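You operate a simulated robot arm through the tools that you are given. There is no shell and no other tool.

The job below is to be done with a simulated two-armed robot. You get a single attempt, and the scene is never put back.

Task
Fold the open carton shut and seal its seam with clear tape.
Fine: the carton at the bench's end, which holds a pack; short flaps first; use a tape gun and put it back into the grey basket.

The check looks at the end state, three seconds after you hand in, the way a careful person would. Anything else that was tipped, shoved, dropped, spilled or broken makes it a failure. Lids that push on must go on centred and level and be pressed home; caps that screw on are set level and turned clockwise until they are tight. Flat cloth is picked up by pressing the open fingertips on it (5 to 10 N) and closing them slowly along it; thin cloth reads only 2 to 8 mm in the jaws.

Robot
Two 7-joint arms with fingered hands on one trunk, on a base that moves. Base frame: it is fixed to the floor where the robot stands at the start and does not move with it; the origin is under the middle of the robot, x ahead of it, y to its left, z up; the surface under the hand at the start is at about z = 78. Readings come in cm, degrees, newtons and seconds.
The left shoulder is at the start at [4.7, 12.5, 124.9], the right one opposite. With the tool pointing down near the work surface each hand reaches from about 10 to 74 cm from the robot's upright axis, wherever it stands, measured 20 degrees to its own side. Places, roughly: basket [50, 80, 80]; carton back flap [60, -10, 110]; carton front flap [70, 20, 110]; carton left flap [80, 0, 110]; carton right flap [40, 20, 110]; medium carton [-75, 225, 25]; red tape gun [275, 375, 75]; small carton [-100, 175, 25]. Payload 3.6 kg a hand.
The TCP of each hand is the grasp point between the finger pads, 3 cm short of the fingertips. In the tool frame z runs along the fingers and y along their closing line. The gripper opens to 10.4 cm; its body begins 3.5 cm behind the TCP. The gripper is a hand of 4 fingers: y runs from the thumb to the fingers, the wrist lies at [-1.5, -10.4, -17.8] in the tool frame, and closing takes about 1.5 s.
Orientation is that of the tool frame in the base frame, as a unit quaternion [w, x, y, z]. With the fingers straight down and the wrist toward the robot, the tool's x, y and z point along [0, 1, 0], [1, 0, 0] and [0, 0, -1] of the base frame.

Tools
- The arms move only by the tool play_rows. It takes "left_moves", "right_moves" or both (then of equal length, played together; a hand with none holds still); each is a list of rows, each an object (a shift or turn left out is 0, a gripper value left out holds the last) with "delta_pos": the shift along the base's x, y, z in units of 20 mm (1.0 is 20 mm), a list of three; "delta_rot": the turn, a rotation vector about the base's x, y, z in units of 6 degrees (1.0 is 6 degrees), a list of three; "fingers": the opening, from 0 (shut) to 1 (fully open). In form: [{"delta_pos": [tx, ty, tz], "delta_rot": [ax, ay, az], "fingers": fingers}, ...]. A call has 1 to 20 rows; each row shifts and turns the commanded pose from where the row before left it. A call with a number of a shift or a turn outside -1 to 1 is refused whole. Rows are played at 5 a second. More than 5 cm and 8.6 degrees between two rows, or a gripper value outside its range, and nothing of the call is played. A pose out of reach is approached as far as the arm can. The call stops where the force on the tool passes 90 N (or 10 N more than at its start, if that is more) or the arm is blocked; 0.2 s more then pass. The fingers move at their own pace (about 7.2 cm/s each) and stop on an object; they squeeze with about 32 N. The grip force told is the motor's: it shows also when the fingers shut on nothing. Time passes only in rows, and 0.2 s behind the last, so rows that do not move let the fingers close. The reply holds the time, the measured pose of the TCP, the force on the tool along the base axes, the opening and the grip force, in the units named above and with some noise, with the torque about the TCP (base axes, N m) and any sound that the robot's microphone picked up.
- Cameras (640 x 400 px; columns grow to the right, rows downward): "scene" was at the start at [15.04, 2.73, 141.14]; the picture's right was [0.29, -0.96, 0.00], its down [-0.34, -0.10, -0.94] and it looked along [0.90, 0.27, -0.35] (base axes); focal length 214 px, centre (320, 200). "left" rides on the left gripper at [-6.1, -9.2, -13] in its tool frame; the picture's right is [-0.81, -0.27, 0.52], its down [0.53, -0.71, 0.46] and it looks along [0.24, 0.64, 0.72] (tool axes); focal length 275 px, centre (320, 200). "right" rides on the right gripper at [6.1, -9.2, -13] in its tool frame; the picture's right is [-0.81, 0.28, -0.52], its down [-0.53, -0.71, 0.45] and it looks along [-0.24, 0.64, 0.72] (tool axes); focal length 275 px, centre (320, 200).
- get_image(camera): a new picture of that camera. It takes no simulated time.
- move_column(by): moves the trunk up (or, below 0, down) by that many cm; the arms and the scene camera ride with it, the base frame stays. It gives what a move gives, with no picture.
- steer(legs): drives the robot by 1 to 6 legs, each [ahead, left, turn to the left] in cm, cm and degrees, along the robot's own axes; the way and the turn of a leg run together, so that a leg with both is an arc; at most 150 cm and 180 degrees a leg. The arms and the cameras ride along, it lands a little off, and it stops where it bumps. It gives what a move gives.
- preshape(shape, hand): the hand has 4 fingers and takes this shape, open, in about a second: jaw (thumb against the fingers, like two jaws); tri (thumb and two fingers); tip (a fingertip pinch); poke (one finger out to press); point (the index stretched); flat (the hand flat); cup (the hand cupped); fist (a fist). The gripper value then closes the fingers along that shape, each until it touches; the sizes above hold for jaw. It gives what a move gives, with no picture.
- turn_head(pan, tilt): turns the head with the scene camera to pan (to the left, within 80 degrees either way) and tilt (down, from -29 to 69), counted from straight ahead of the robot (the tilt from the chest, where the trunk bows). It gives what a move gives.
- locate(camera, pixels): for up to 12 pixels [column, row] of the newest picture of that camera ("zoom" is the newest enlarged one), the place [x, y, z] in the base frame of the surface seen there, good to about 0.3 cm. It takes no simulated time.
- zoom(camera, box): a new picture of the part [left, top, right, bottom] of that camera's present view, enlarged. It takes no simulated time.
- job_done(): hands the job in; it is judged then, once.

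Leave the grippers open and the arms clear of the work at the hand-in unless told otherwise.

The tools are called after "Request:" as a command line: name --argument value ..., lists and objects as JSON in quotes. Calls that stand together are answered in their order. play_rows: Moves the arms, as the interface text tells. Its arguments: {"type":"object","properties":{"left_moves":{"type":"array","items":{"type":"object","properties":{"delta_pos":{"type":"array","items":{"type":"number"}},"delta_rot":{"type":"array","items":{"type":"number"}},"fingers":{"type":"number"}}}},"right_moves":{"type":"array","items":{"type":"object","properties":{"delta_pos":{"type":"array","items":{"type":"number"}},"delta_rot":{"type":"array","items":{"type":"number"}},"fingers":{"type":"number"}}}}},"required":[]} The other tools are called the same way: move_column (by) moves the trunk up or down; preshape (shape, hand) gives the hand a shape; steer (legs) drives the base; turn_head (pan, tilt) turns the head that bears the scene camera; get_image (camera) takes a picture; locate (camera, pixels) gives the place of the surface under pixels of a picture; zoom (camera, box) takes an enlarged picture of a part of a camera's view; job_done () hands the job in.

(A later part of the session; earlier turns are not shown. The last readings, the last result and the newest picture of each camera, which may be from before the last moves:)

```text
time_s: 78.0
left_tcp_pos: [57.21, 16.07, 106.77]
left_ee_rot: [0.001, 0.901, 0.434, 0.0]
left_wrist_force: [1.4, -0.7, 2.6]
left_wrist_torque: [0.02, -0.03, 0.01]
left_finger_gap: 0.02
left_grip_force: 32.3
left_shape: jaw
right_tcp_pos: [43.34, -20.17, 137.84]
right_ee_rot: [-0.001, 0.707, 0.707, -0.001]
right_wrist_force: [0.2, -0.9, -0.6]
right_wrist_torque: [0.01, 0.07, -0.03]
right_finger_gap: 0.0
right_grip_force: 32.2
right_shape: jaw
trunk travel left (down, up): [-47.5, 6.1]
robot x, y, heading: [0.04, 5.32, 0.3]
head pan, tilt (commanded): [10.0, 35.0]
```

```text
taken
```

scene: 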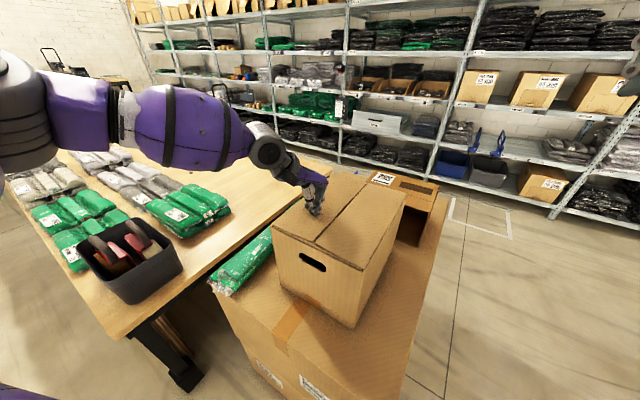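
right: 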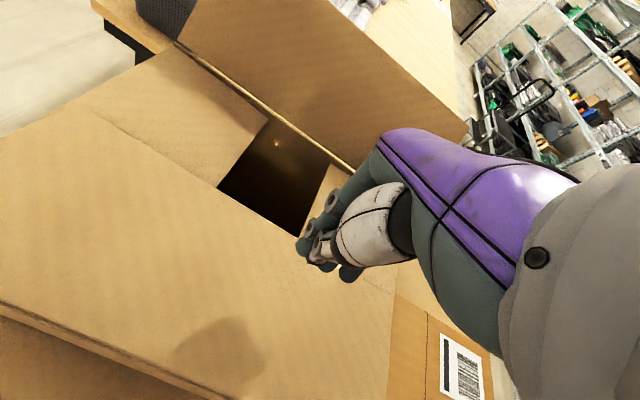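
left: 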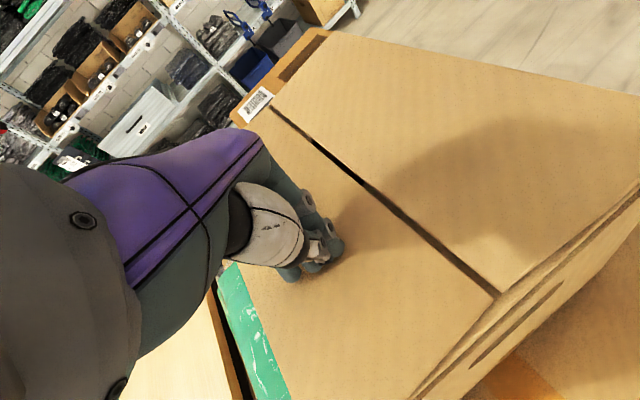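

All four flaps are down and 2.6 N presses on the last one. I lift the hand and check the flaps' heights and the seam.

Request:
play_rows --left_moves '[{"delta_pos": [0, 0, -0.15]}, {"delta_pos": [0, 0, 0.5]}, {"delta_pos": [0, 0, 1]}, {"delta_pos": [0, 0.5, 1]}, {"delta_pos": [-0.3, 0.8, 1]}, {"delta_pos": [-0.3, 0.8, 1]}, {"delta_pos": [-0.3, 0.8, 1]}, {"delta_pos": [-0.3, 0.8, 1]}, {"delta_pos": [-0.3, 0.8, 1]}, {"delta_pos": [-0.3, 0.8, 1]}, {"delta_pos": [-0.3, 0.8, 1]}, {"delta_pos": [-0.3, 0.8, 1]}]'

Request:
turn_head --pan 5 --tilt 40

Request:
zoom --camera "scene" --box '[220, 120, 460, 320]'

```text
time_s: 80.6
left_tcp_pos: [52.44, 29.78, 127.01]
left_ee_rot: [0.001, 0.901, 0.433, 0.0]
left_wrist_force: [0.4, 0.5, 0.3]
left_wrist_torque: [0.0, -0.01, 0.01]
left_finger_gap: 0.03
left_grip_force: 31.9
left_shape: jaw
right_tcp_pos: [43.33, -20.28, 137.9]
right_ee_rot: [-0.001, 0.706, 0.708, -0.001]
right_wrist_force: [-0.4, -0.3, -1.5]
right_wrist_torque: [0.03, 0.04, 0.0]
right_finger_gap: 0.0
right_grip_force: 31.2
right_shape: jaw
trunk travel left (down, up): [-47.5, 6.1]
robot x, y, heading: [-0.17, 5.37, 0.6]
head pan, tilt (commanded): [10.0, 35.0]
```

```text
time_s: 81.3
left_tcp_pos: [52.46, 29.79, 126.97]
left_ee_rot: [0.0, 0.901, 0.434, 0.001]
left_wrist_force: [-1.1, -0.2, -0.4]
left_wrist_torque: [0.0, -0.01, -0.03]
left_finger_gap: 0.0
left_grip_force: 32.0
left_shape: jaw
right_tcp_pos: [43.23, -20.2, 137.88]
right_ee_rot: [-0.001, 0.706, 0.708, -0.001]
right_wrist_force: [-0.5, 0.2, -0.3]
right_wrist_torque: [0.01, -0.01, 0.04]
right_finger_gap: 0.0
right_grip_force: 32.1
right_shape: jaw
trunk travel left (down, up): [-47.5, 6.1]
robot x, y, heading: [0.2, 5.08, 0.1]
head pan, tilt (commanded): [5.0, 40.0]
```

```text
2.00 times, centred on (340, 220) of scene
```

zoom: 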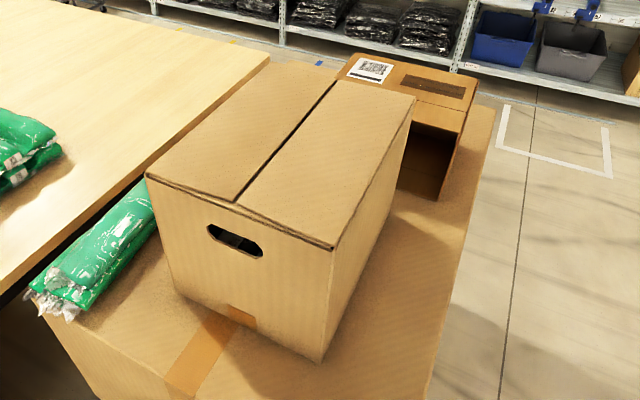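

The carton is closed with a narrow seam from (235,202) to (335,82) in this enlarged picture. I'll measure the seam ends and top corners.

Request:
locate --camera "zoom" --pixels '[[233, 200], [240, 200], [285, 140], [333, 84], [148, 176], [330, 245], [410, 100], [262, 65], [200, 150], [330, 150], [236, 215], [240, 320]]'

```text
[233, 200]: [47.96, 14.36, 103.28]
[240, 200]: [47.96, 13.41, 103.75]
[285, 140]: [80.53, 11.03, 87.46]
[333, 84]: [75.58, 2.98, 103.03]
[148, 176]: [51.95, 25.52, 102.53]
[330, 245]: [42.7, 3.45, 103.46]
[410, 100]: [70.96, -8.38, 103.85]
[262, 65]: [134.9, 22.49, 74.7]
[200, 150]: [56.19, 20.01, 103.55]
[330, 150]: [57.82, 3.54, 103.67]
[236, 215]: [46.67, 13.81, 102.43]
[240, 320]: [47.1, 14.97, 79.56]
```

The seam runs from (47.5,14) to (76.5,2.6) at z≈103.6. Now to the tape gun: I'll strafe left to about (1,62) so that the basket (about (50,76)) is in reach, then look at it closely.

Request:
steer --legs '[[-2, 57, 0], [3, 0, 0]]'

Request:
turn_head --pan 12 --tilt 45

Request:
get_image --camera "scene"

Request:
get_image --camera "left"

```text
time_s: 87.3
left_tcp_pos: [53.48, 87.27, 127.13]
left_ee_rot: [0.0, 0.902, 0.432, 0.001]
left_wrist_force: [-0.1, 0.0, 0.3]
left_wrist_torque: [0.0, 0.0, -0.01]
left_finger_gap: 0.0
left_grip_force: 31.9
left_shape: jaw
right_tcp_pos: [44.06, 37.34, 137.92]
right_ee_rot: [0.0, 0.707, 0.707, 0.0]
right_wrist_force: [0.5, 0.5, 0.3]
right_wrist_torque: [-0.03, 0.0, -0.04]
right_finger_gap: 0.02
right_grip_force: 32.2
right_shape: jaw
trunk travel left (down, up): [-47.5, 6.1]
robot x, y, heading: [0.9, 62.68, 0.0]
head pan, tilt (commanded): [5.0, 40.0]
```

```text
time_s: 87.9
left_tcp_pos: [53.64, 87.19, 127.09]
left_ee_rot: [-0.001, 0.902, 0.432, 0.0]
left_wrist_force: [0.2, -0.4, 0.1]
left_wrist_torque: [0.02, -0.06, -0.04]
left_finger_gap: 0.0
left_grip_force: 32.0
left_shape: jaw
right_tcp_pos: [44.38, 37.31, 137.95]
right_ee_rot: [-0.001, 0.708, 0.706, -0.001]
right_wrist_force: [-0.5, -0.2, 0.6]
right_wrist_torque: [-0.02, 0.01, -0.02]
right_finger_gap: 0.0
right_grip_force: 32.2
right_shape: jaw
trunk travel left (down, up): [-47.5, 6.1]
robot x, y, heading: [0.86, 63.06, 0.2]
head pan, tilt (commanded): [12.0, 45.0]
```

```text
taken
```

scene: 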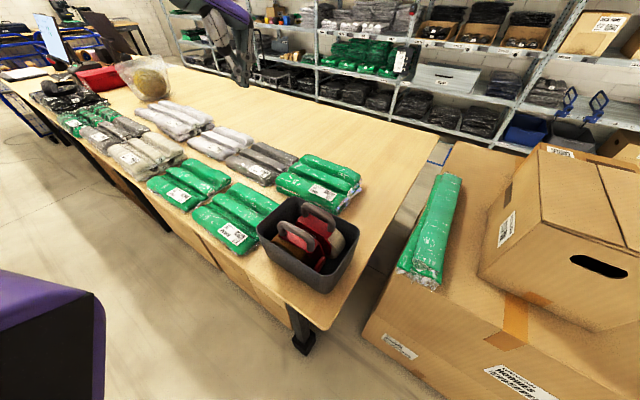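

```text
taken
```

left: 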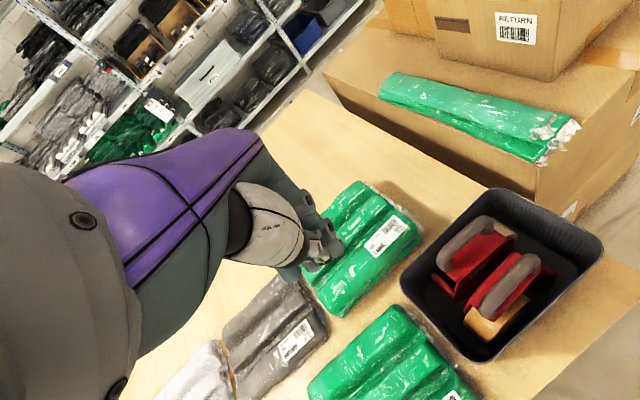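

I'm now near the basket and see both guns from two sides. I'll enlarge both views.

Request:
zoom --camera "scene" --box '[250, 190, 370, 300]'

Request:
zoom --camera "left" --box '[390, 180, 610, 370]'

```text
3.64 times, centred on (310, 245) of scene
```

zoom: 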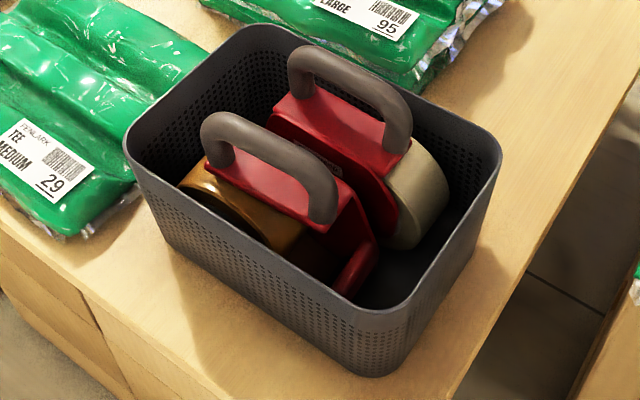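

```text
2.11 times, centred on (500, 275) of left
```

zoom: 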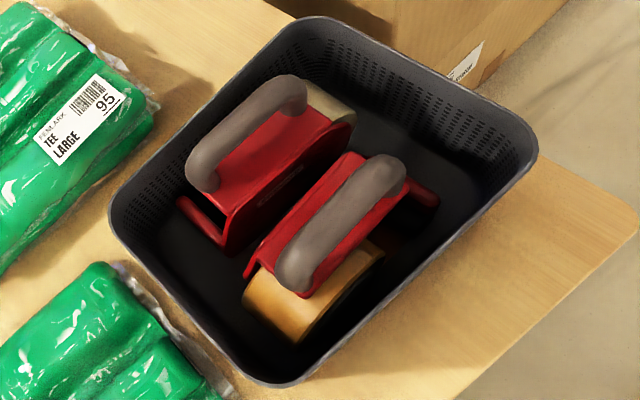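

Now the layout is clear. Each gun has a red plate, a grey arch handle on top, a roll on one side at one end, and a red nose roller at the other end. The clear gun (pale roll) is the one nearer the carton; its roll is at the right (-y) end and its nose roller at the +y end. I'll measure its parts in this left view.

Request:
locate --camera "zoom" --pixels '[[290, 88], [250, 120], [205, 160], [205, 185], [300, 105], [330, 105], [345, 130], [200, 220], [225, 240], [240, 200], [265, 190], [320, 145]]'

Request:
zoom --camera "scene" --box '[270, 190, 350, 260]'

```text
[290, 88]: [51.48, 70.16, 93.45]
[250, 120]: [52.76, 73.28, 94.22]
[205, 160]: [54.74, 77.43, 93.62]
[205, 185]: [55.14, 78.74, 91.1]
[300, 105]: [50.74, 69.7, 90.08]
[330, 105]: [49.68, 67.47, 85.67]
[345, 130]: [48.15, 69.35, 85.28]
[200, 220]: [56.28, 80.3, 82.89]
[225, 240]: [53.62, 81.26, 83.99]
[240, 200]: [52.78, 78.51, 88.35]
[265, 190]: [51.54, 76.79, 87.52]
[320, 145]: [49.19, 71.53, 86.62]
```

```text
5.71 times, centred on (310, 225) of scene
```

zoom: 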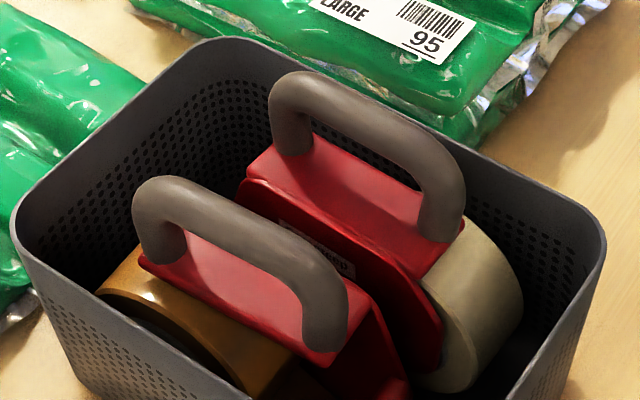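

I'll measure the clear gun's handle, block and roll in this scene view.

Request:
locate --camera "zoom" --pixels '[[285, 90], [345, 100], [400, 130], [445, 170], [440, 230], [292, 145], [250, 172], [418, 272], [360, 210], [470, 215], [500, 280], [430, 330]]'

Request:
locate --camera "zoom" --pixels '[[320, 150], [405, 240], [465, 235], [460, 380], [440, 380], [520, 300], [590, 230], [215, 45], [20, 230], [350, 270], [300, 240], [380, 310]]'

```text
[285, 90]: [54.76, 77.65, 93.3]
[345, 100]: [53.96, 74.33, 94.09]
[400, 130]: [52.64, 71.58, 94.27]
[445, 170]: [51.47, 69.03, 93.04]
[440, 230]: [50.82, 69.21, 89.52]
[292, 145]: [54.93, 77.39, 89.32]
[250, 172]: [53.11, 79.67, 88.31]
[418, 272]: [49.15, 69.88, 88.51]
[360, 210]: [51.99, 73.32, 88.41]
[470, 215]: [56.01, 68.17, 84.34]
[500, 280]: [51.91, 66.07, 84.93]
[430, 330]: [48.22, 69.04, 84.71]
```

```text
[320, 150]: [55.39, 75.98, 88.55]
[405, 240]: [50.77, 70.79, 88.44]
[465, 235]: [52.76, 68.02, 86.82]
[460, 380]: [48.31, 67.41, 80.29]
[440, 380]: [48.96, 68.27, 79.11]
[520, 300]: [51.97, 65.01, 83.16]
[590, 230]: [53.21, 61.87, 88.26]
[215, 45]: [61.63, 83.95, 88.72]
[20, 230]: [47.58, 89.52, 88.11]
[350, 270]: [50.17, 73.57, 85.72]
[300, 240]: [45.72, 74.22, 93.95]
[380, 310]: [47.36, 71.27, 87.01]
```

The clear gun is upright in the basket. Its handle bar runs along (0.375,0.927), centred at about (53,73.3) with its top at z≈94.2, and the red block top is z≈88.5. The nose roller points along +v. For the taping pass the right hand suits best, with the nose to my left and the hand pulling right. I'll drive so the basket lies in front of the right hand, at about (8,85).

Request:
steer --legs '[[0, 22, 0], [6, 0, 0]]'

Request:
turn_head --pan -15 --tilt 48

Request:
get_image --camera "scene"

Request:
get_image --camera "right"

```text
time_s: 91.1
left_tcp_pos: [59.37, 110.22, 127.2]
left_ee_rot: [0.001, 0.901, 0.433, 0.001]
left_wrist_force: [0.5, 0.6, 0.1]
left_wrist_torque: [0.0, -0.02, 0.01]
left_finger_gap: 0.02
left_grip_force: 32.5
left_shape: jaw
right_tcp_pos: [49.91, 60.27, 137.9]
right_ee_rot: [-0.001, 0.707, 0.707, -0.001]
right_wrist_force: [0.3, 1.0, -0.8]
right_wrist_torque: [0.04, 0.04, 0.02]
right_finger_gap: 0.02
right_grip_force: 32.6
right_shape: jaw
trunk travel left (down, up): [-47.5, 6.1]
robot x, y, heading: [6.62, 85.55, -0.0]
head pan, tilt (commanded): [12.0, 45.0]
```

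```text
time_s: 92.0
left_tcp_pos: [59.33, 110.06, 127.18]
left_ee_rot: [0.001, 0.902, 0.432, 0.001]
left_wrist_force: [-0.2, 0.7, -0.5]
left_wrist_torque: [-0.06, -0.03, 0.0]
left_finger_gap: 0.01
left_grip_force: 32.1
left_shape: jaw
right_tcp_pos: [50.08, 60.07, 137.99]
right_ee_rot: [0.0, 0.708, 0.706, 0.0]
right_wrist_force: [0.0, -0.8, -0.3]
right_wrist_torque: [-0.01, 0.03, -0.02]
right_finger_gap: 0.0
right_grip_force: 32.2
right_shape: jaw
trunk travel left (down, up): [-47.5, 6.1]
robot x, y, heading: [6.95, 85.48, -0.1]
head pan, tilt (commanded): [-15.0, 48.0]
```

```text
taken
```

scene: 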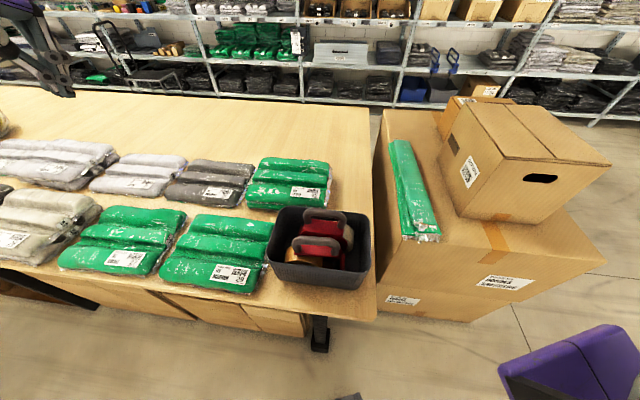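

```text
taken
```

right: 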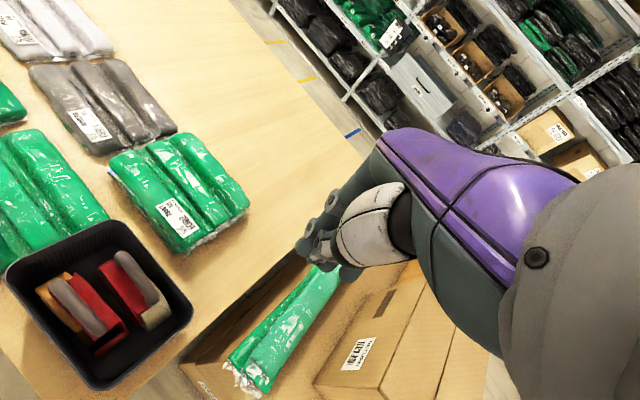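

The right hand can now come above the gun. I'll enlarge the right camera's view of the basket to re-check the handle's position.

Request:
zoom --camera "right" --box '[0, 210, 200, 390]'

Request:
zoom --camera "scene" --box '[255, 195, 385, 300]'

Request:
locate --camera "zoom" --pixels '[[250, 75], [340, 65], [425, 80], [300, 70], [385, 70], [240, 140], [430, 140]]'

```text
2.22 times, centred on (100, 300) of right
```

zoom: 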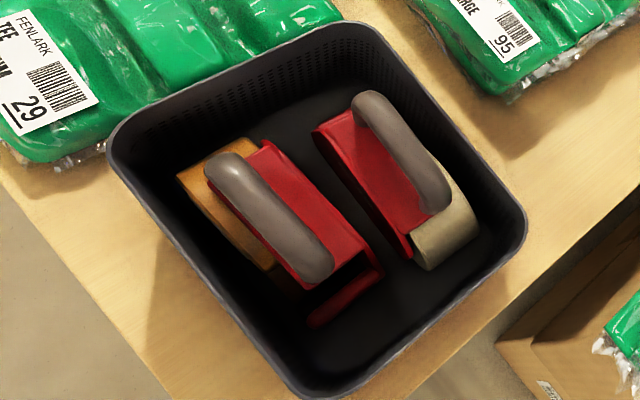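

```text
3.81 times, centred on (320, 248) of scene
```

zoom: 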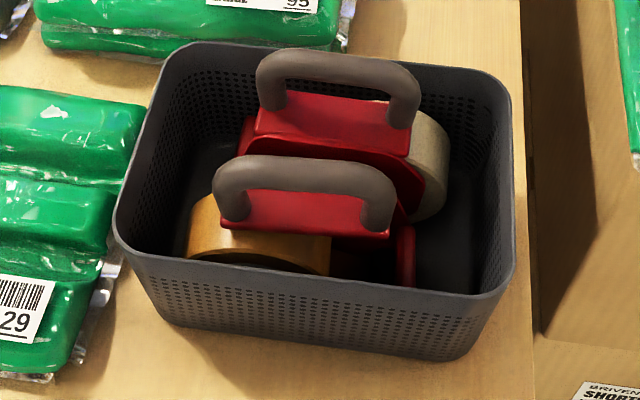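

```text
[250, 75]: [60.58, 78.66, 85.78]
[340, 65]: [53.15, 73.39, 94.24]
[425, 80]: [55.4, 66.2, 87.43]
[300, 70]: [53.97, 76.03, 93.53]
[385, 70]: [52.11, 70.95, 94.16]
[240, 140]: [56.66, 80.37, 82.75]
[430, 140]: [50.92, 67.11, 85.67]
```

The handle bar's top centre is confirmed at (53.15,73.4,94.2). I'll open the right jaw to about 5.2 cm (to stay clear of the brown gun's handle), turn the hand -22°, and come above the handle at z≈108.

Request:
play_rows --right_moves '[{"delta_pos": [0.097, 0.44, -1], "delta_rot": [0, 0, -0.245], "fingers": 0.5}, {"delta_pos": [0.097, 0.44, -1], "delta_rot": [0, 0, -0.245], "fingers": 0.5}, {"delta_pos": [0.097, 0.44, -1], "delta_rot": [0, 0, -0.245], "fingers": 0.5}, {"delta_pos": [0.097, 0.44, -1], "delta_rot": [0, 0, -0.245], "fingers": 0.5}, {"delta_pos": [0.097, 0.44, -1], "delta_rot": [0, 0, -0.245], "fingers": 0.5}, {"delta_pos": [0.097, 0.44, -1], "delta_rot": [0, 0, -0.245], "fingers": 0.5}, {"delta_pos": [0.097, 0.44, -1], "delta_rot": [0, 0, -0.245], "fingers": 0.5}, {"delta_pos": [0.097, 0.44, -1], "delta_rot": [0, 0, -0.245], "fingers": 0.5}, {"delta_pos": [0.097, 0.44, -1], "delta_rot": [0, 0, -0.245], "fingers": 0.5}, {"delta_pos": [0.097, 0.44, -1], "delta_rot": [0, 0, -0.245], "fingers": 0.5}, {"delta_pos": [0.097, 0.44, -1], "delta_rot": [0, 0, -0.245], "fingers": 0.5}, {"delta_pos": [0.097, 0.44, -1], "delta_rot": [0, 0, -0.245], "fingers": 0.5}, {"delta_pos": [0.097, 0.44, -1], "delta_rot": [0, 0, -0.245], "fingers": 0.5}, {"delta_pos": [0.097, 0.44, -1], "delta_rot": [0, 0, -0.245], "fingers": 0.5}, {"delta_pos": [0.097, 0.44, -1], "delta_rot": [0, 0, -0.245], "fingers": 0.5}]'

Request:
get_image --camera "right"

Request:
get_image --camera "scene"

```text
time_s: 95.2
left_tcp_pos: [59.34, 110.14, 127.04]
left_ee_rot: [0.001, 0.902, 0.432, 0.0]
left_wrist_force: [-0.1, 0.5, -0.2]
left_wrist_torque: [0.0, -0.01, 0.0]
left_finger_gap: 0.01
left_grip_force: 31.9
left_shape: jaw
right_tcp_pos: [52.98, 73.42, 108.01]
right_ee_rot: [0.0, 0.829, 0.559, 0.0]
right_wrist_force: [-0.3, 0.1, 0.1]
right_wrist_torque: [0.01, 0.03, -0.03]
right_finger_gap: 5.16
right_grip_force: 0.2
right_shape: jaw
trunk travel left (down, up): [-47.5, 6.1]
robot x, y, heading: [6.64, 85.35, -0.0]
head pan, tilt (commanded): [-15.0, 48.0]
```

```text
taken
```

right: 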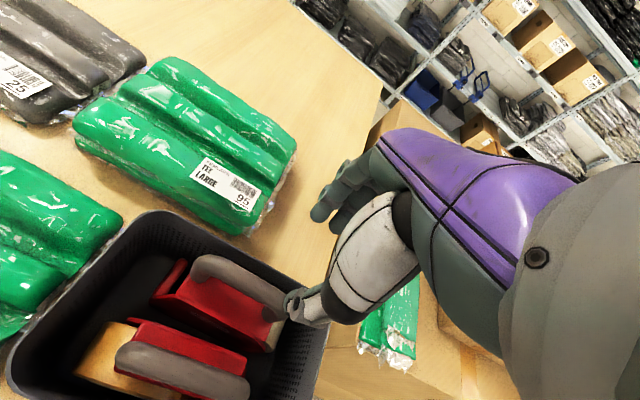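

```text
taken
```

scene: 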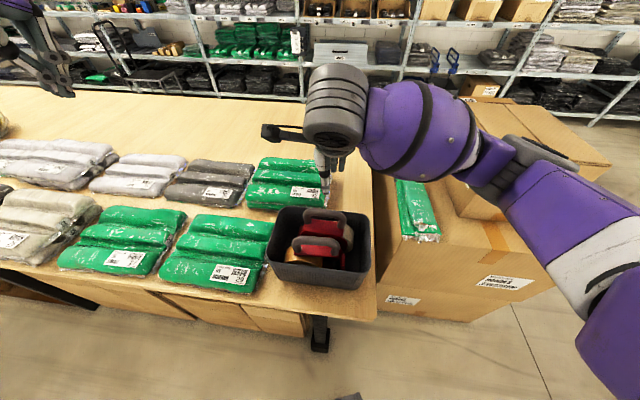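

The hand is above the handle with the correct turn. I lower it to z≈99 (tips just above the handle) and look.

Request:
play_rows --right_moves '[{"delta_pos": [0, 0, -1]}, {"delta_pos": [0, 0, -1]}, {"delta_pos": [0, 0, -1]}, {"delta_pos": [0, 0, -1]}]'

Request:
get_image --camera "right"

Request:
zoom --camera "scene" --box '[240, 130, 400, 290]'

```text
time_s: 96.2
left_tcp_pos: [59.3, 110.09, 127.08]
left_ee_rot: [0.001, 0.902, 0.432, 0.0]
left_wrist_force: [1.3, -0.4, 0.0]
left_wrist_torque: [0.01, 0.03, 0.01]
left_finger_gap: 0.0
left_grip_force: 31.8
left_shape: jaw
right_tcp_pos: [52.76, 73.31, 100.08]
right_ee_rot: [-0.001, 0.829, 0.559, 0.0]
right_wrist_force: [-0.4, 0.5, -0.3]
right_wrist_torque: [-0.02, 0.01, 0.02]
right_finger_gap: 5.18
right_grip_force: 0.0
right_shape: jaw
trunk travel left (down, up): [-47.5, 6.1]
robot x, y, heading: [6.6, 85.69, 0.1]
head pan, tilt (commanded): [-15.0, 48.0]
```

```text
taken
```

right: 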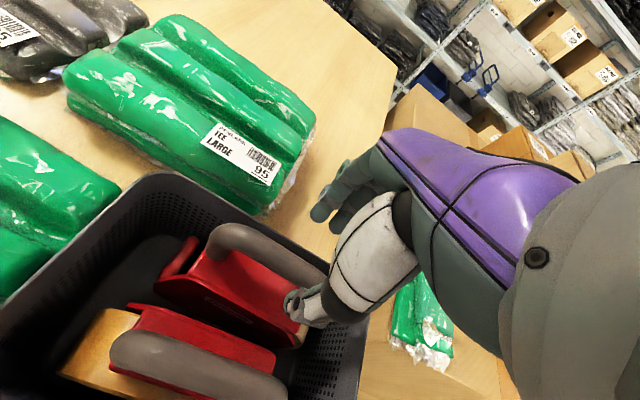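

```text
2.50 times, centred on (320, 210) of scene
```

zoom: 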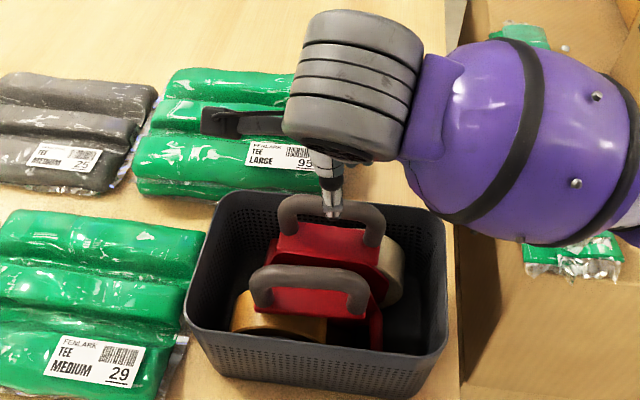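

The thumb and fingers straddle the bar, which lies about 0.5 cm further out than the jaw centre. I shift by that and descend to z≈93.

Request:
play_rows --right_moves '[{"delta_pos": [0.2, -0.06, -0.9]}, {"delta_pos": [0, 0, -0.9]}, {"delta_pos": [0, 0, -0.9]}, {"delta_pos": [0, 0, -0.8]}]'

Request:
get_image --camera "right"

Request:
zoom --camera "scene" --box '[240, 130, 400, 290]'

```text
time_s: 97.2
left_tcp_pos: [59.17, 110.11, 127.1]
left_ee_rot: [0.001, 0.902, 0.432, 0.0]
left_wrist_force: [-0.1, 0.2, -0.6]
left_wrist_torque: [0.0, -0.03, 0.01]
left_finger_gap: 0.02
left_grip_force: 32.6
left_shape: jaw
right_tcp_pos: [53.29, 73.2, 92.97]
right_ee_rot: [0.0, 0.829, 0.559, 0.0]
right_wrist_force: [-0.2, -0.6, 0.6]
right_wrist_torque: [0.03, -0.03, 0.03]
right_finger_gap: 5.14
right_grip_force: 0.0
right_shape: jaw
trunk travel left (down, up): [-47.5, 6.1]
robot x, y, heading: [6.7, 85.56, -0.1]
head pan, tilt (commanded): [-15.0, 48.0]
```

```text
taken
```

right: 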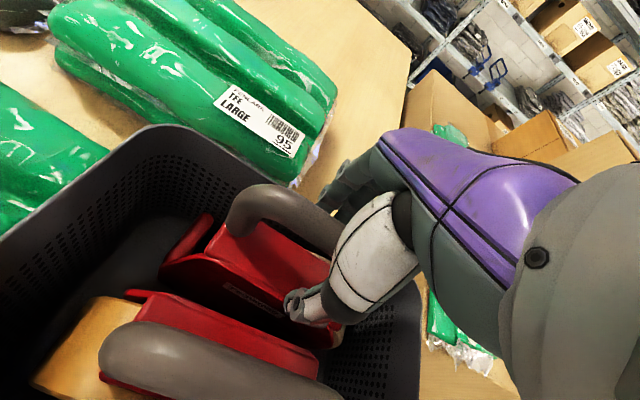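

```text
2.50 times, centred on (320, 210) of scene
```

zoom: 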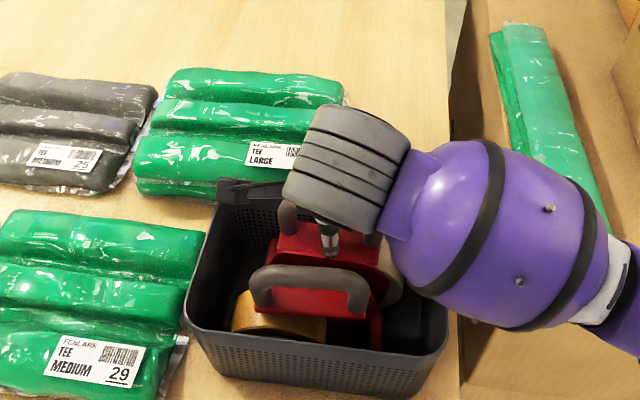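

The bar now runs between thumb (robot side) and fingers, with no contact force. I close the jaw.

Request:
play_rows --right_moves '[{"fingers": 0}, {"fingers": 0}, {"fingers": 0}, {"fingers": 0}, {"fingers": 0}, {"fingers": 0}, {"fingers": 0}]'

Request:
get_image --camera "right"

```text
time_s: 98.8
left_tcp_pos: [59.21, 110.05, 127.18]
left_ee_rot: [0.0, 0.902, 0.433, 0.0]
left_wrist_force: [1.2, 0.5, 0.6]
left_wrist_torque: [0.03, 0.0, 0.0]
left_finger_gap: 0.0
left_grip_force: 31.8
left_shape: jaw
right_tcp_pos: [53.2, 73.15, 92.93]
right_ee_rot: [-0.001, 0.829, 0.559, -0.001]
right_wrist_force: [0.8, 0.4, -3.6]
right_wrist_torque: [0.03, -0.03, -0.03]
right_finger_gap: 0.35
right_grip_force: 32.0
right_shape: jaw
trunk travel left (down, up): [-47.5, 6.1]
robot x, y, heading: [6.35, 85.47, 0.1]
head pan, tilt (commanded): [-15.0, 48.0]
```

```text
taken
```

right: 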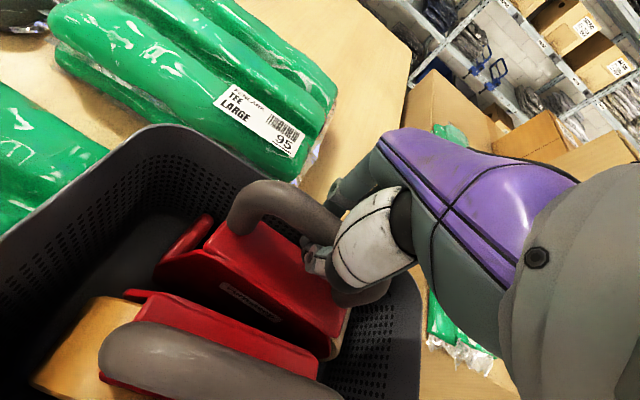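

The gap reads 0.35 cm with 32 N, so the fingers probably wrapped under the bar. I lift 2 cm to test the hold.

Request:
play_rows --right_moves '[{"delta_pos": [0, 0, 0.4], "fingers": 0}, {"delta_pos": [0, 0, 0.6], "fingers": 0}, {"delta_pos": [0, 0, 0], "fingers": 0}]'

Request:
get_image --camera "right"

Request:
zoom --camera "scene" --box '[240, 130, 400, 290]'

```text
time_s: 99.6
left_tcp_pos: [59.37, 110.15, 126.97]
left_ee_rot: [0.001, 0.902, 0.432, 0.0]
left_wrist_force: [-0.2, 0.1, -0.4]
left_wrist_torque: [-0.03, -0.01, -0.03]
left_finger_gap: 0.0
left_grip_force: 32.3
left_shape: jaw
right_tcp_pos: [53.31, 73.1, 94.99]
right_ee_rot: [0.0, 0.829, 0.559, 0.0]
right_wrist_force: [-1.0, 0.5, -3.3]
right_wrist_torque: [0.04, -0.03, 0.0]
right_finger_gap: 0.39
right_grip_force: 32.4
right_shape: jaw
trunk travel left (down, up): [-47.5, 6.1]
robot x, y, heading: [6.74, 85.46, 0.2]
head pan, tilt (commanded): [-15.0, 48.0]
```

```text
taken
```

right: 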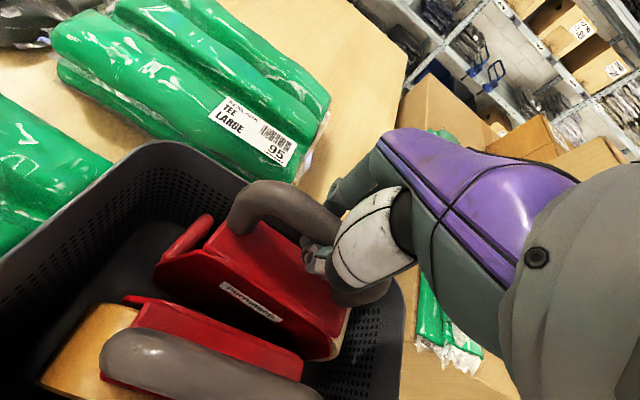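

```text
2.50 times, centred on (320, 210) of scene
```

zoom: 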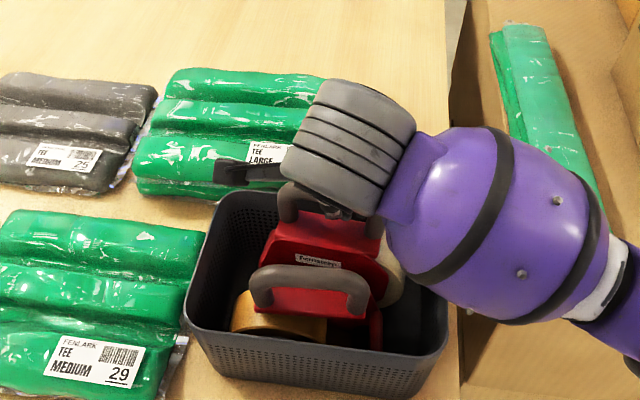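

The gun comes up with the hand (about 3.5 N). I lift it straight up out of the basket.

Request:
play_rows --right_moves '[{"delta_pos": [0, 0, 0.8], "fingers": 0}, {"delta_pos": [0, 0, 0.9], "fingers": 0}, {"delta_pos": [0, 0, 1], "fingers": 0}, {"delta_pos": [0, 0, 1], "fingers": 0}, {"delta_pos": [0, 0, 1], "fingers": 0}, {"delta_pos": [0, 0, 1], "fingers": 0}, {"delta_pos": [0, 0, 1], "fingers": 0}, {"delta_pos": [0, 0, 1], "fingers": 0}, {"delta_pos": [0, 0, 1], "fingers": 0}, {"delta_pos": [0, 0, 1], "fingers": 0}, {"delta_pos": [0, 0, 1], "fingers": 0}, {"delta_pos": [0, 0, 1], "fingers": 0}]'

Request:
get_image --camera "right"

Request:
get_image --camera "scene"

```text
time_s: 102.2
left_tcp_pos: [59.23, 110.14, 127.09]
left_ee_rot: [0.001, 0.902, 0.432, 0.001]
left_wrist_force: [0.0, -0.4, 0.1]
left_wrist_torque: [0.02, -0.01, -0.03]
left_finger_gap: 0.0
left_grip_force: 32.0
left_shape: jaw
right_tcp_pos: [53.41, 73.19, 118.17]
right_ee_rot: [-0.001, 0.829, 0.559, 0.0]
right_wrist_force: [0.8, 0.0, -3.0]
right_wrist_torque: [0.01, -0.02, 0.0]
right_finger_gap: 0.37
right_grip_force: 32.0
right_shape: jaw
trunk travel left (down, up): [-47.5, 6.1]
robot x, y, heading: [6.37, 86.09, 0.3]
head pan, tilt (commanded): [-15.0, 48.0]
```

```text
taken
```

right: 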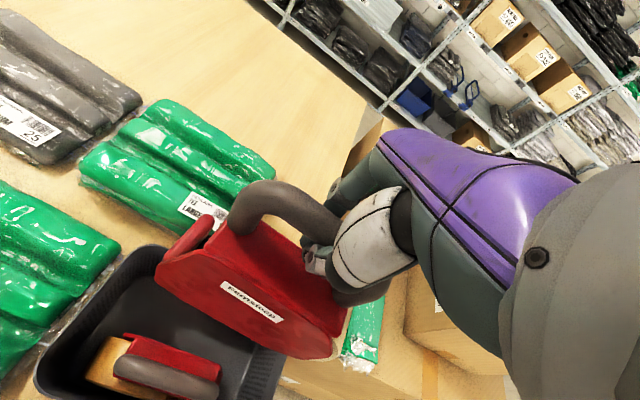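

```text
taken
```

scene: 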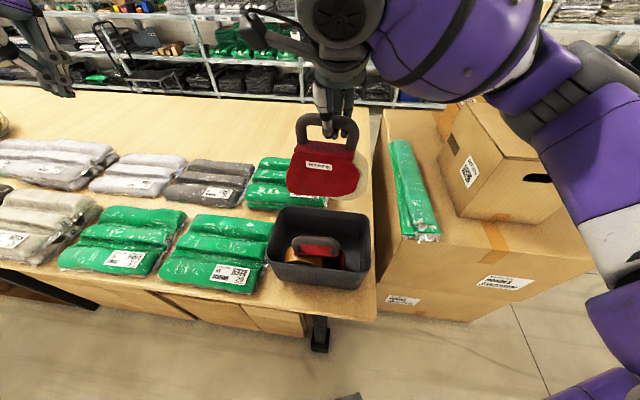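

I have the gun. I'll enlarge it to learn its profile: nose roller, blade and roll.

Request:
zoom --camera "scene" --box '[265, 95, 385, 215]'

Request:
zoom --camera "right" --box '[130, 150, 390, 380]'

```text
3.33 times, centred on (325, 155) of scene
```

zoom: 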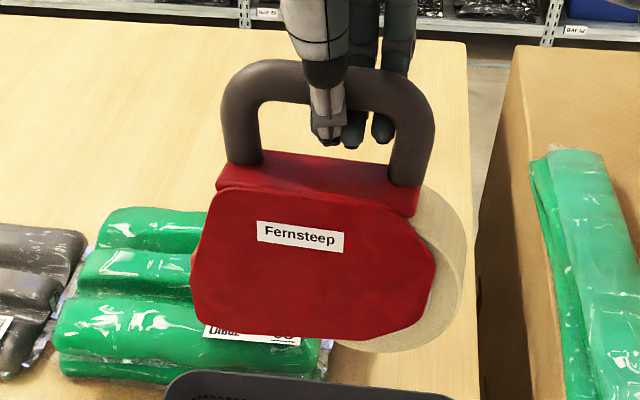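

```text
1.74 times, centred on (260, 265) of right
```

zoom: 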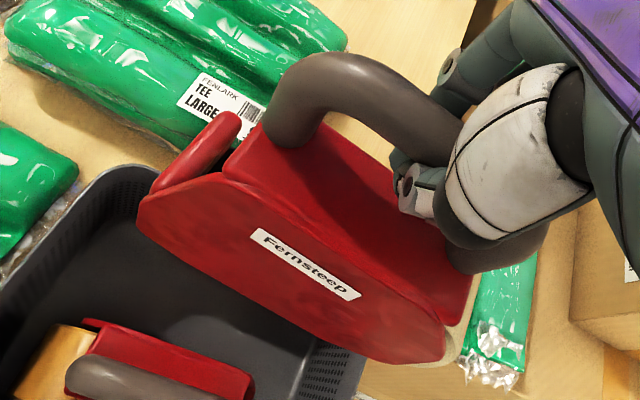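

The plate with the label faces me, with the nose roller at its left (+v) end behind the plate and the roll at the right end. I'll measure the plate and roll outline from the scene view.

Request:
zoom --camera "scene" --box '[265, 95, 385, 215]'

Request:
locate --camera "zoom" --pixels '[[220, 195], [195, 255], [198, 300], [218, 328], [375, 334], [425, 300], [432, 260], [400, 210], [410, 345], [455, 270], [330, 75], [320, 165]]'

Request:
zoom --camera "right" --box '[130, 190, 260, 310]'

Request:
locate --camera "zoom" --pixels '[[400, 105], [370, 150], [330, 200], [290, 240], [420, 90], [440, 130], [270, 280]]'

```text
3.33 times, centred on (325, 155) of scene
```

zoom: 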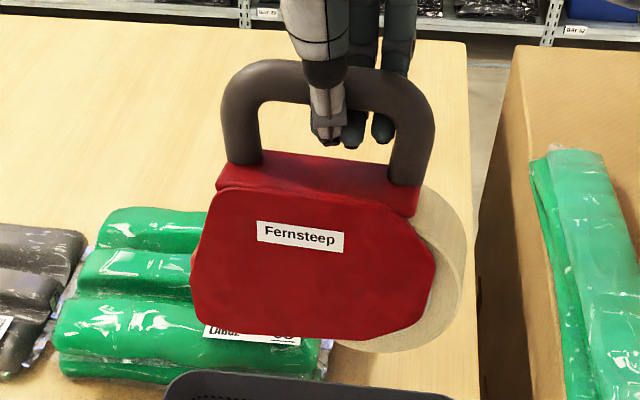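

```text
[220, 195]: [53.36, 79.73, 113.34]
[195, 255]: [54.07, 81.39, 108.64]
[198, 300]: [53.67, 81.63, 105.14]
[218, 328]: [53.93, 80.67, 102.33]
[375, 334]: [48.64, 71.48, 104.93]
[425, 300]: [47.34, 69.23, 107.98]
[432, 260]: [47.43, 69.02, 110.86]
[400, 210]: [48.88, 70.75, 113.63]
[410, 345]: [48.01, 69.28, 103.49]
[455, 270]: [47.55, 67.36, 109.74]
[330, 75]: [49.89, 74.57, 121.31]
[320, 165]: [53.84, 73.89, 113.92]
```

```text
3.33 times, centred on (195, 250) of right
```

zoom: 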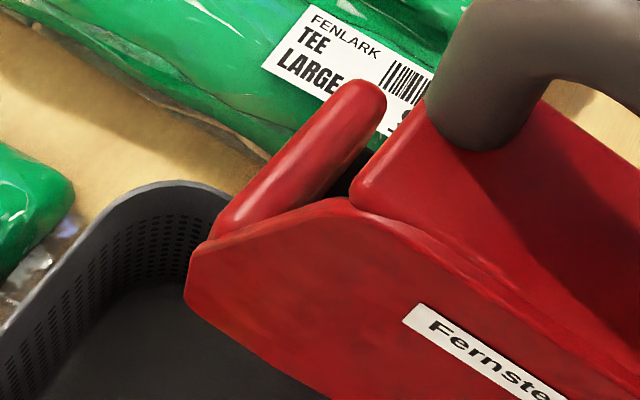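

```text
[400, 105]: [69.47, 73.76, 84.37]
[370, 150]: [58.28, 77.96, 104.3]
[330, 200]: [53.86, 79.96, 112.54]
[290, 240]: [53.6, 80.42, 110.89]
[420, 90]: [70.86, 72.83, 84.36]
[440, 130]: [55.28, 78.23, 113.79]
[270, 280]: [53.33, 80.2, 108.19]
```

I'll measure points on the nose roller itself in this enlarged picture, from (360,100) down to (240,220).

Request:
locate --camera "zoom" --pixels '[[360, 95], [345, 120], [315, 140], [290, 170], [260, 200], [230, 225], [320, 170], [280, 205], [380, 110], [195, 270], [195, 300]]'

```text
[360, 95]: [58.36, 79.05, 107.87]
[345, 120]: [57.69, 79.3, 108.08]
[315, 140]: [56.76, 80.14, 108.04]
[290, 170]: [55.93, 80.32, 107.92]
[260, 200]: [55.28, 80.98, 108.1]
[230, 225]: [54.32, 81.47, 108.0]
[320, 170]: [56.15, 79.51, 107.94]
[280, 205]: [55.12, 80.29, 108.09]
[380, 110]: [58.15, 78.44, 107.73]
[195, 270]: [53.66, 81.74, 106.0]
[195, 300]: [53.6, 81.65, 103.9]
```

The nose roller is about 5 cm wide, centred on the handle's plane, about 7.5 cm ahead of my grip and 10–12 cm below it. The gun is turned about 7° in my grip. I'll turn the hand +60° and raise it a bit so the head camera sees the nose end and its underside.

Request:
play_rows --right_moves '[{"delta_pos": [0, 0, 0.5], "delta_rot": [0, 0, 1], "fingers": 0}, {"delta_pos": [0, 0, 0.5], "delta_rot": [0, 0, 1], "fingers": 0}, {"delta_pos": [0, 0, 0.5], "delta_rot": [0, 0, 1], "fingers": 0}, {"delta_pos": [0, 0, 0.5], "delta_rot": [0, 0, 1], "fingers": 0}, {"delta_pos": [0, 0, 0.5], "delta_rot": [0, 0, 1], "fingers": 0}, {"delta_pos": [0, 0, 0.5], "delta_rot": [0, 0, 1], "fingers": 0}, {"delta_pos": [0, 0, 0.5], "delta_rot": [0, 0, 1], "fingers": 0}, {"delta_pos": [0, 0, 0.5], "delta_rot": [0, 0, 1], "fingers": 0}, {"delta_pos": [0, 0, 0.5], "delta_rot": [0, 0, 1], "fingers": 0}, {"delta_pos": [0, 0, 0.5], "delta_rot": [0, 0, 1], "fingers": 0}]'

Request:
turn_head --pan -15 --tilt 25

Request:
get_image --camera "scene"

Request:
get_image --camera "left"

```text
time_s: 104.4
left_tcp_pos: [59.41, 110.13, 127.1]
left_ee_rot: [0.0, 0.902, 0.431, 0.0]
left_wrist_force: [-0.2, -1.0, 0.9]
left_wrist_torque: [0.03, -0.01, -0.02]
left_finger_gap: 0.0
left_grip_force: 32.0
left_shape: jaw
right_tcp_pos: [53.35, 73.28, 128.27]
right_ee_rot: [0.0, 0.438, 0.899, -0.001]
right_wrist_force: [0.2, -0.9, -2.6]
right_wrist_torque: [0.06, 0.01, 0.0]
right_finger_gap: 0.37
right_grip_force: 31.9
right_shape: jaw
trunk travel left (down, up): [-47.5, 6.1]
robot x, y, heading: [6.53, 85.25, -0.1]
head pan, tilt (commanded): [-15.0, 48.0]
```

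```text
time_s: 105.3
left_tcp_pos: [59.34, 109.97, 127.15]
left_ee_rot: [0.001, 0.902, 0.432, 0.0]
left_wrist_force: [0.2, 0.6, -0.3]
left_wrist_torque: [-0.02, 0.02, 0.0]
left_finger_gap: 0.01
left_grip_force: 32.3
left_shape: jaw
right_tcp_pos: [53.45, 73.28, 128.09]
right_ee_rot: [0.0, 0.439, 0.899, -0.001]
right_wrist_force: [-0.1, 0.6, -4.2]
right_wrist_torque: [0.06, -0.02, 0.0]
right_finger_gap: 0.36
right_grip_force: 31.8
right_shape: jaw
trunk travel left (down, up): [-47.5, 6.1]
robot x, y, heading: [6.68, 85.47, 0.4]
head pan, tilt (commanded): [-15.0, 25.0]
```

```text
taken
```

scene: 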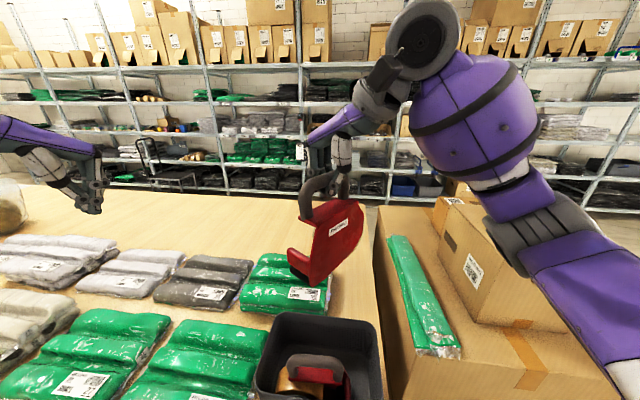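

```text
taken
```

left: 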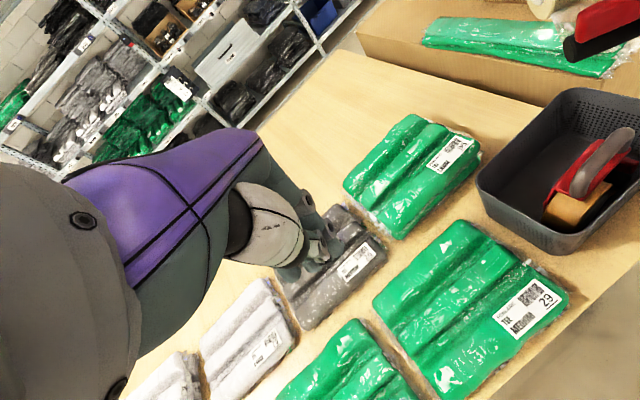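

Request:
zoom --camera "scene" --box '[275, 170, 385, 300]'

Request:
zoom --camera "left" --box '[520, 0, 640, 90]'

```text
3.08 times, centred on (330, 235) of scene
```

zoom: 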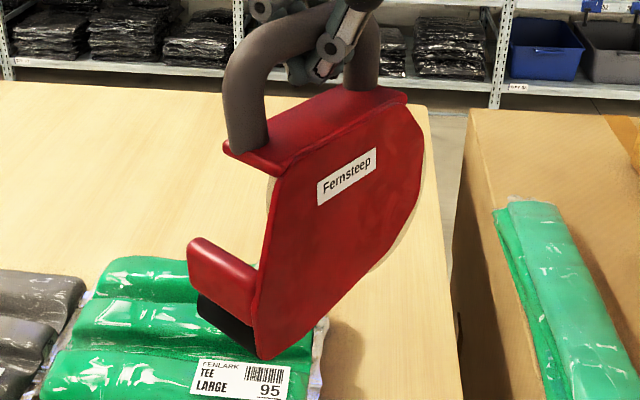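

```text
4.44 times, centred on (580, 45) of left
```

zoom: 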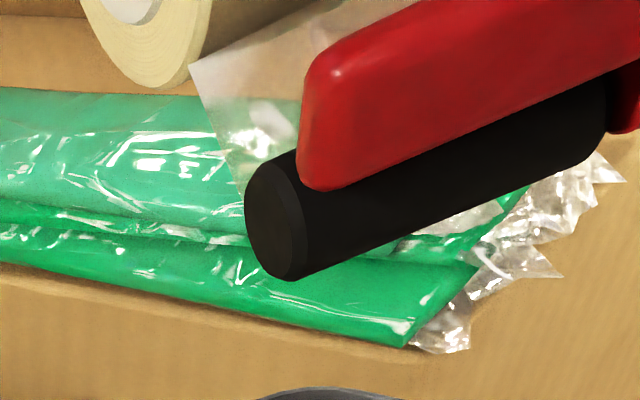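

Now it's clear. The red bar is only a guard; beneath it is a black application roller at the bottom of the nose, with the clear film running to it from the roll. I'll measure the black roller.

Request:
locate --camera "zoom" --pixels '[[265, 215], [290, 270], [400, 215], [420, 235], [560, 130], [590, 150], [330, 120], [560, 60], [150, 60], [230, 120], [320, 255], [480, 170]]'

Request:
zoom --camera "scene" --box '[275, 170, 385, 300]'

Request:
locate --camera "zoom" --pixels '[[205, 305], [230, 325], [252, 338], [215, 320], [265, 352], [250, 285], [190, 245], [270, 185], [225, 150], [415, 100], [420, 150], [345, 290]]'

```text
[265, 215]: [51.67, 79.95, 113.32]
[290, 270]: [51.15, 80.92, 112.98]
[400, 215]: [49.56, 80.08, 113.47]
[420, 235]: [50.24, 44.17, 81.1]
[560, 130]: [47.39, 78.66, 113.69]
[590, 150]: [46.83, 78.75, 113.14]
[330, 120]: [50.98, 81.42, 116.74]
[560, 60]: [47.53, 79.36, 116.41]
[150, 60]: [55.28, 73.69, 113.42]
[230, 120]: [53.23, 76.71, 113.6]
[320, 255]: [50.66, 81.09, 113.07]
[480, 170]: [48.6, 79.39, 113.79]
```

```text
3.08 times, centred on (330, 235) of scene
```

zoom: 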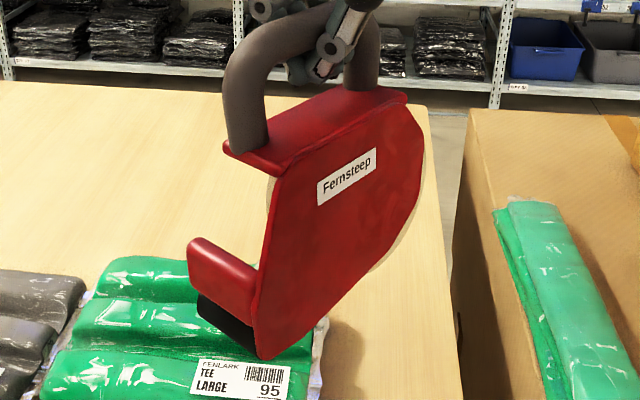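

```text
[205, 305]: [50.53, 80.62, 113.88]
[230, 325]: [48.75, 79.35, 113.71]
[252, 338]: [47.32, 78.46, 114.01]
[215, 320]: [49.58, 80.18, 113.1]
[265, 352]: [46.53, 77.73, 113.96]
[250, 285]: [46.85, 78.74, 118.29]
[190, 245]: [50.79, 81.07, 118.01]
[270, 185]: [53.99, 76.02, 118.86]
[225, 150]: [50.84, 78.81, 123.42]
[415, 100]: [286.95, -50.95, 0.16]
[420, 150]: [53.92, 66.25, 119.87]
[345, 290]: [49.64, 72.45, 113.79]
```

The black roller sits about 6.8 cm ahead of and 14.8 cm below my grip, and the film runs from the roll to its underside. The gun must move with the roll end leading. So I'll tape from the carton's long back side again, nose to my left, pulling rightward. I turn the hand to suit, raise it to z≈140, and drive around to about (21,-35), heading 68.

Request:
play_rows --right_moves '[{"delta_pos": [0, 0, 0.9], "delta_rot": [0, 0, -0.82], "fingers": 0}, {"delta_pos": [0, 0, 0.9], "delta_rot": [0, 0, -0.82], "fingers": 0}, {"delta_pos": [0, 0, 0.9], "delta_rot": [0, 0, -0.82], "fingers": 0}, {"delta_pos": [0, 0, 0.9], "delta_rot": [0, 0, -0.82], "fingers": 0}, {"delta_pos": [0, 0, 0.9], "delta_rot": [0, 0, -0.82], "fingers": 0}, {"delta_pos": [0, 0, 0.9], "delta_rot": [0, 0, -0.82], "fingers": 0}]'

Request:
steer --legs '[[-12, 0, 0], [0, -125, 0], [26.5, 0, 0], [0, 0, 67.8]]'

Request:
turn_head --pan -20 --tilt 35

Request:
get_image --camera "scene"

```text
time_s: 106.7
left_tcp_pos: [59.34, 110.23, 127.03]
left_ee_rot: [0.001, 0.902, 0.432, 0.001]
left_wrist_force: [-0.4, -0.2, 0.3]
left_wrist_torque: [-0.01, -0.01, 0.01]
left_finger_gap: 0.0
left_grip_force: 32.2
left_shape: jaw
right_tcp_pos: [53.5, 73.08, 139.03]
right_ee_rot: [0.0, 0.654, 0.757, -0.001]
right_wrist_force: [-0.6, -0.2, -3.5]
right_wrist_torque: [0.02, -0.02, 0.02]
right_finger_gap: 0.38
right_grip_force: 31.9
right_shape: jaw
trunk travel left (down, up): [-47.5, 6.1]
robot x, y, heading: [6.32, 85.38, 0.1]
head pan, tilt (commanded): [-15.0, 25.0]
```

```text
time_s: 122.8
left_tcp_pos: [20.27, 22.95, 127.15]
left_ee_rot: [0.0, 0.512, 0.859, 0.001]
left_wrist_force: [-0.7, -0.2, -0.5]
left_wrist_torque: [0.0, -0.01, 0.02]
left_finger_gap: 0.0
left_grip_force: 32.3
left_shape: jaw
right_tcp_pos: [52.07, 3.18, 139.01]
right_ee_rot: [0.001, 0.126, 0.992, -0.001]
right_wrist_force: [0.5, -0.3, -4.3]
right_wrist_torque: [0.02, 0.04, 0.01]
right_finger_gap: 0.37
right_grip_force: 31.8
right_shape: jaw
trunk travel left (down, up): [-47.5, 6.1]
robot x, y, heading: [22.42, -35.24, 67.3]
head pan, tilt (commanded): [-15.0, 25.0]
```

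```text
time_s: 123.5
left_tcp_pos: [20.14, 22.87, 127.05]
left_ee_rot: [0.001, 0.513, 0.858, 0.001]
left_wrist_force: [1.1, 0.0, 0.1]
left_wrist_torque: [0.03, -0.02, 0.02]
left_finger_gap: 0.0
left_grip_force: 31.4
left_shape: jaw
right_tcp_pos: [52.06, 3.24, 139.03]
right_ee_rot: [0.0, 0.126, 0.992, -0.001]
right_wrist_force: [0.1, 0.1, -2.8]
right_wrist_torque: [0.01, 0.01, 0.01]
right_finger_gap: 0.39
right_grip_force: 32.2
right_shape: jaw
trunk travel left (down, up): [-47.5, 6.1]
robot x, y, heading: [22.22, -35.38, 67.2]
head pan, tilt (commanded): [-20.0, 35.0]
```

```text
taken
```

scene: 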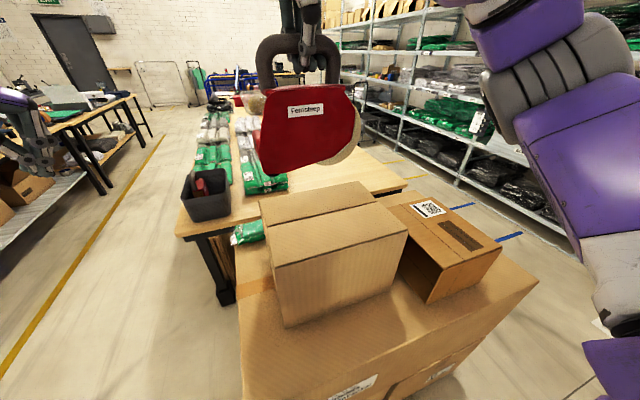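

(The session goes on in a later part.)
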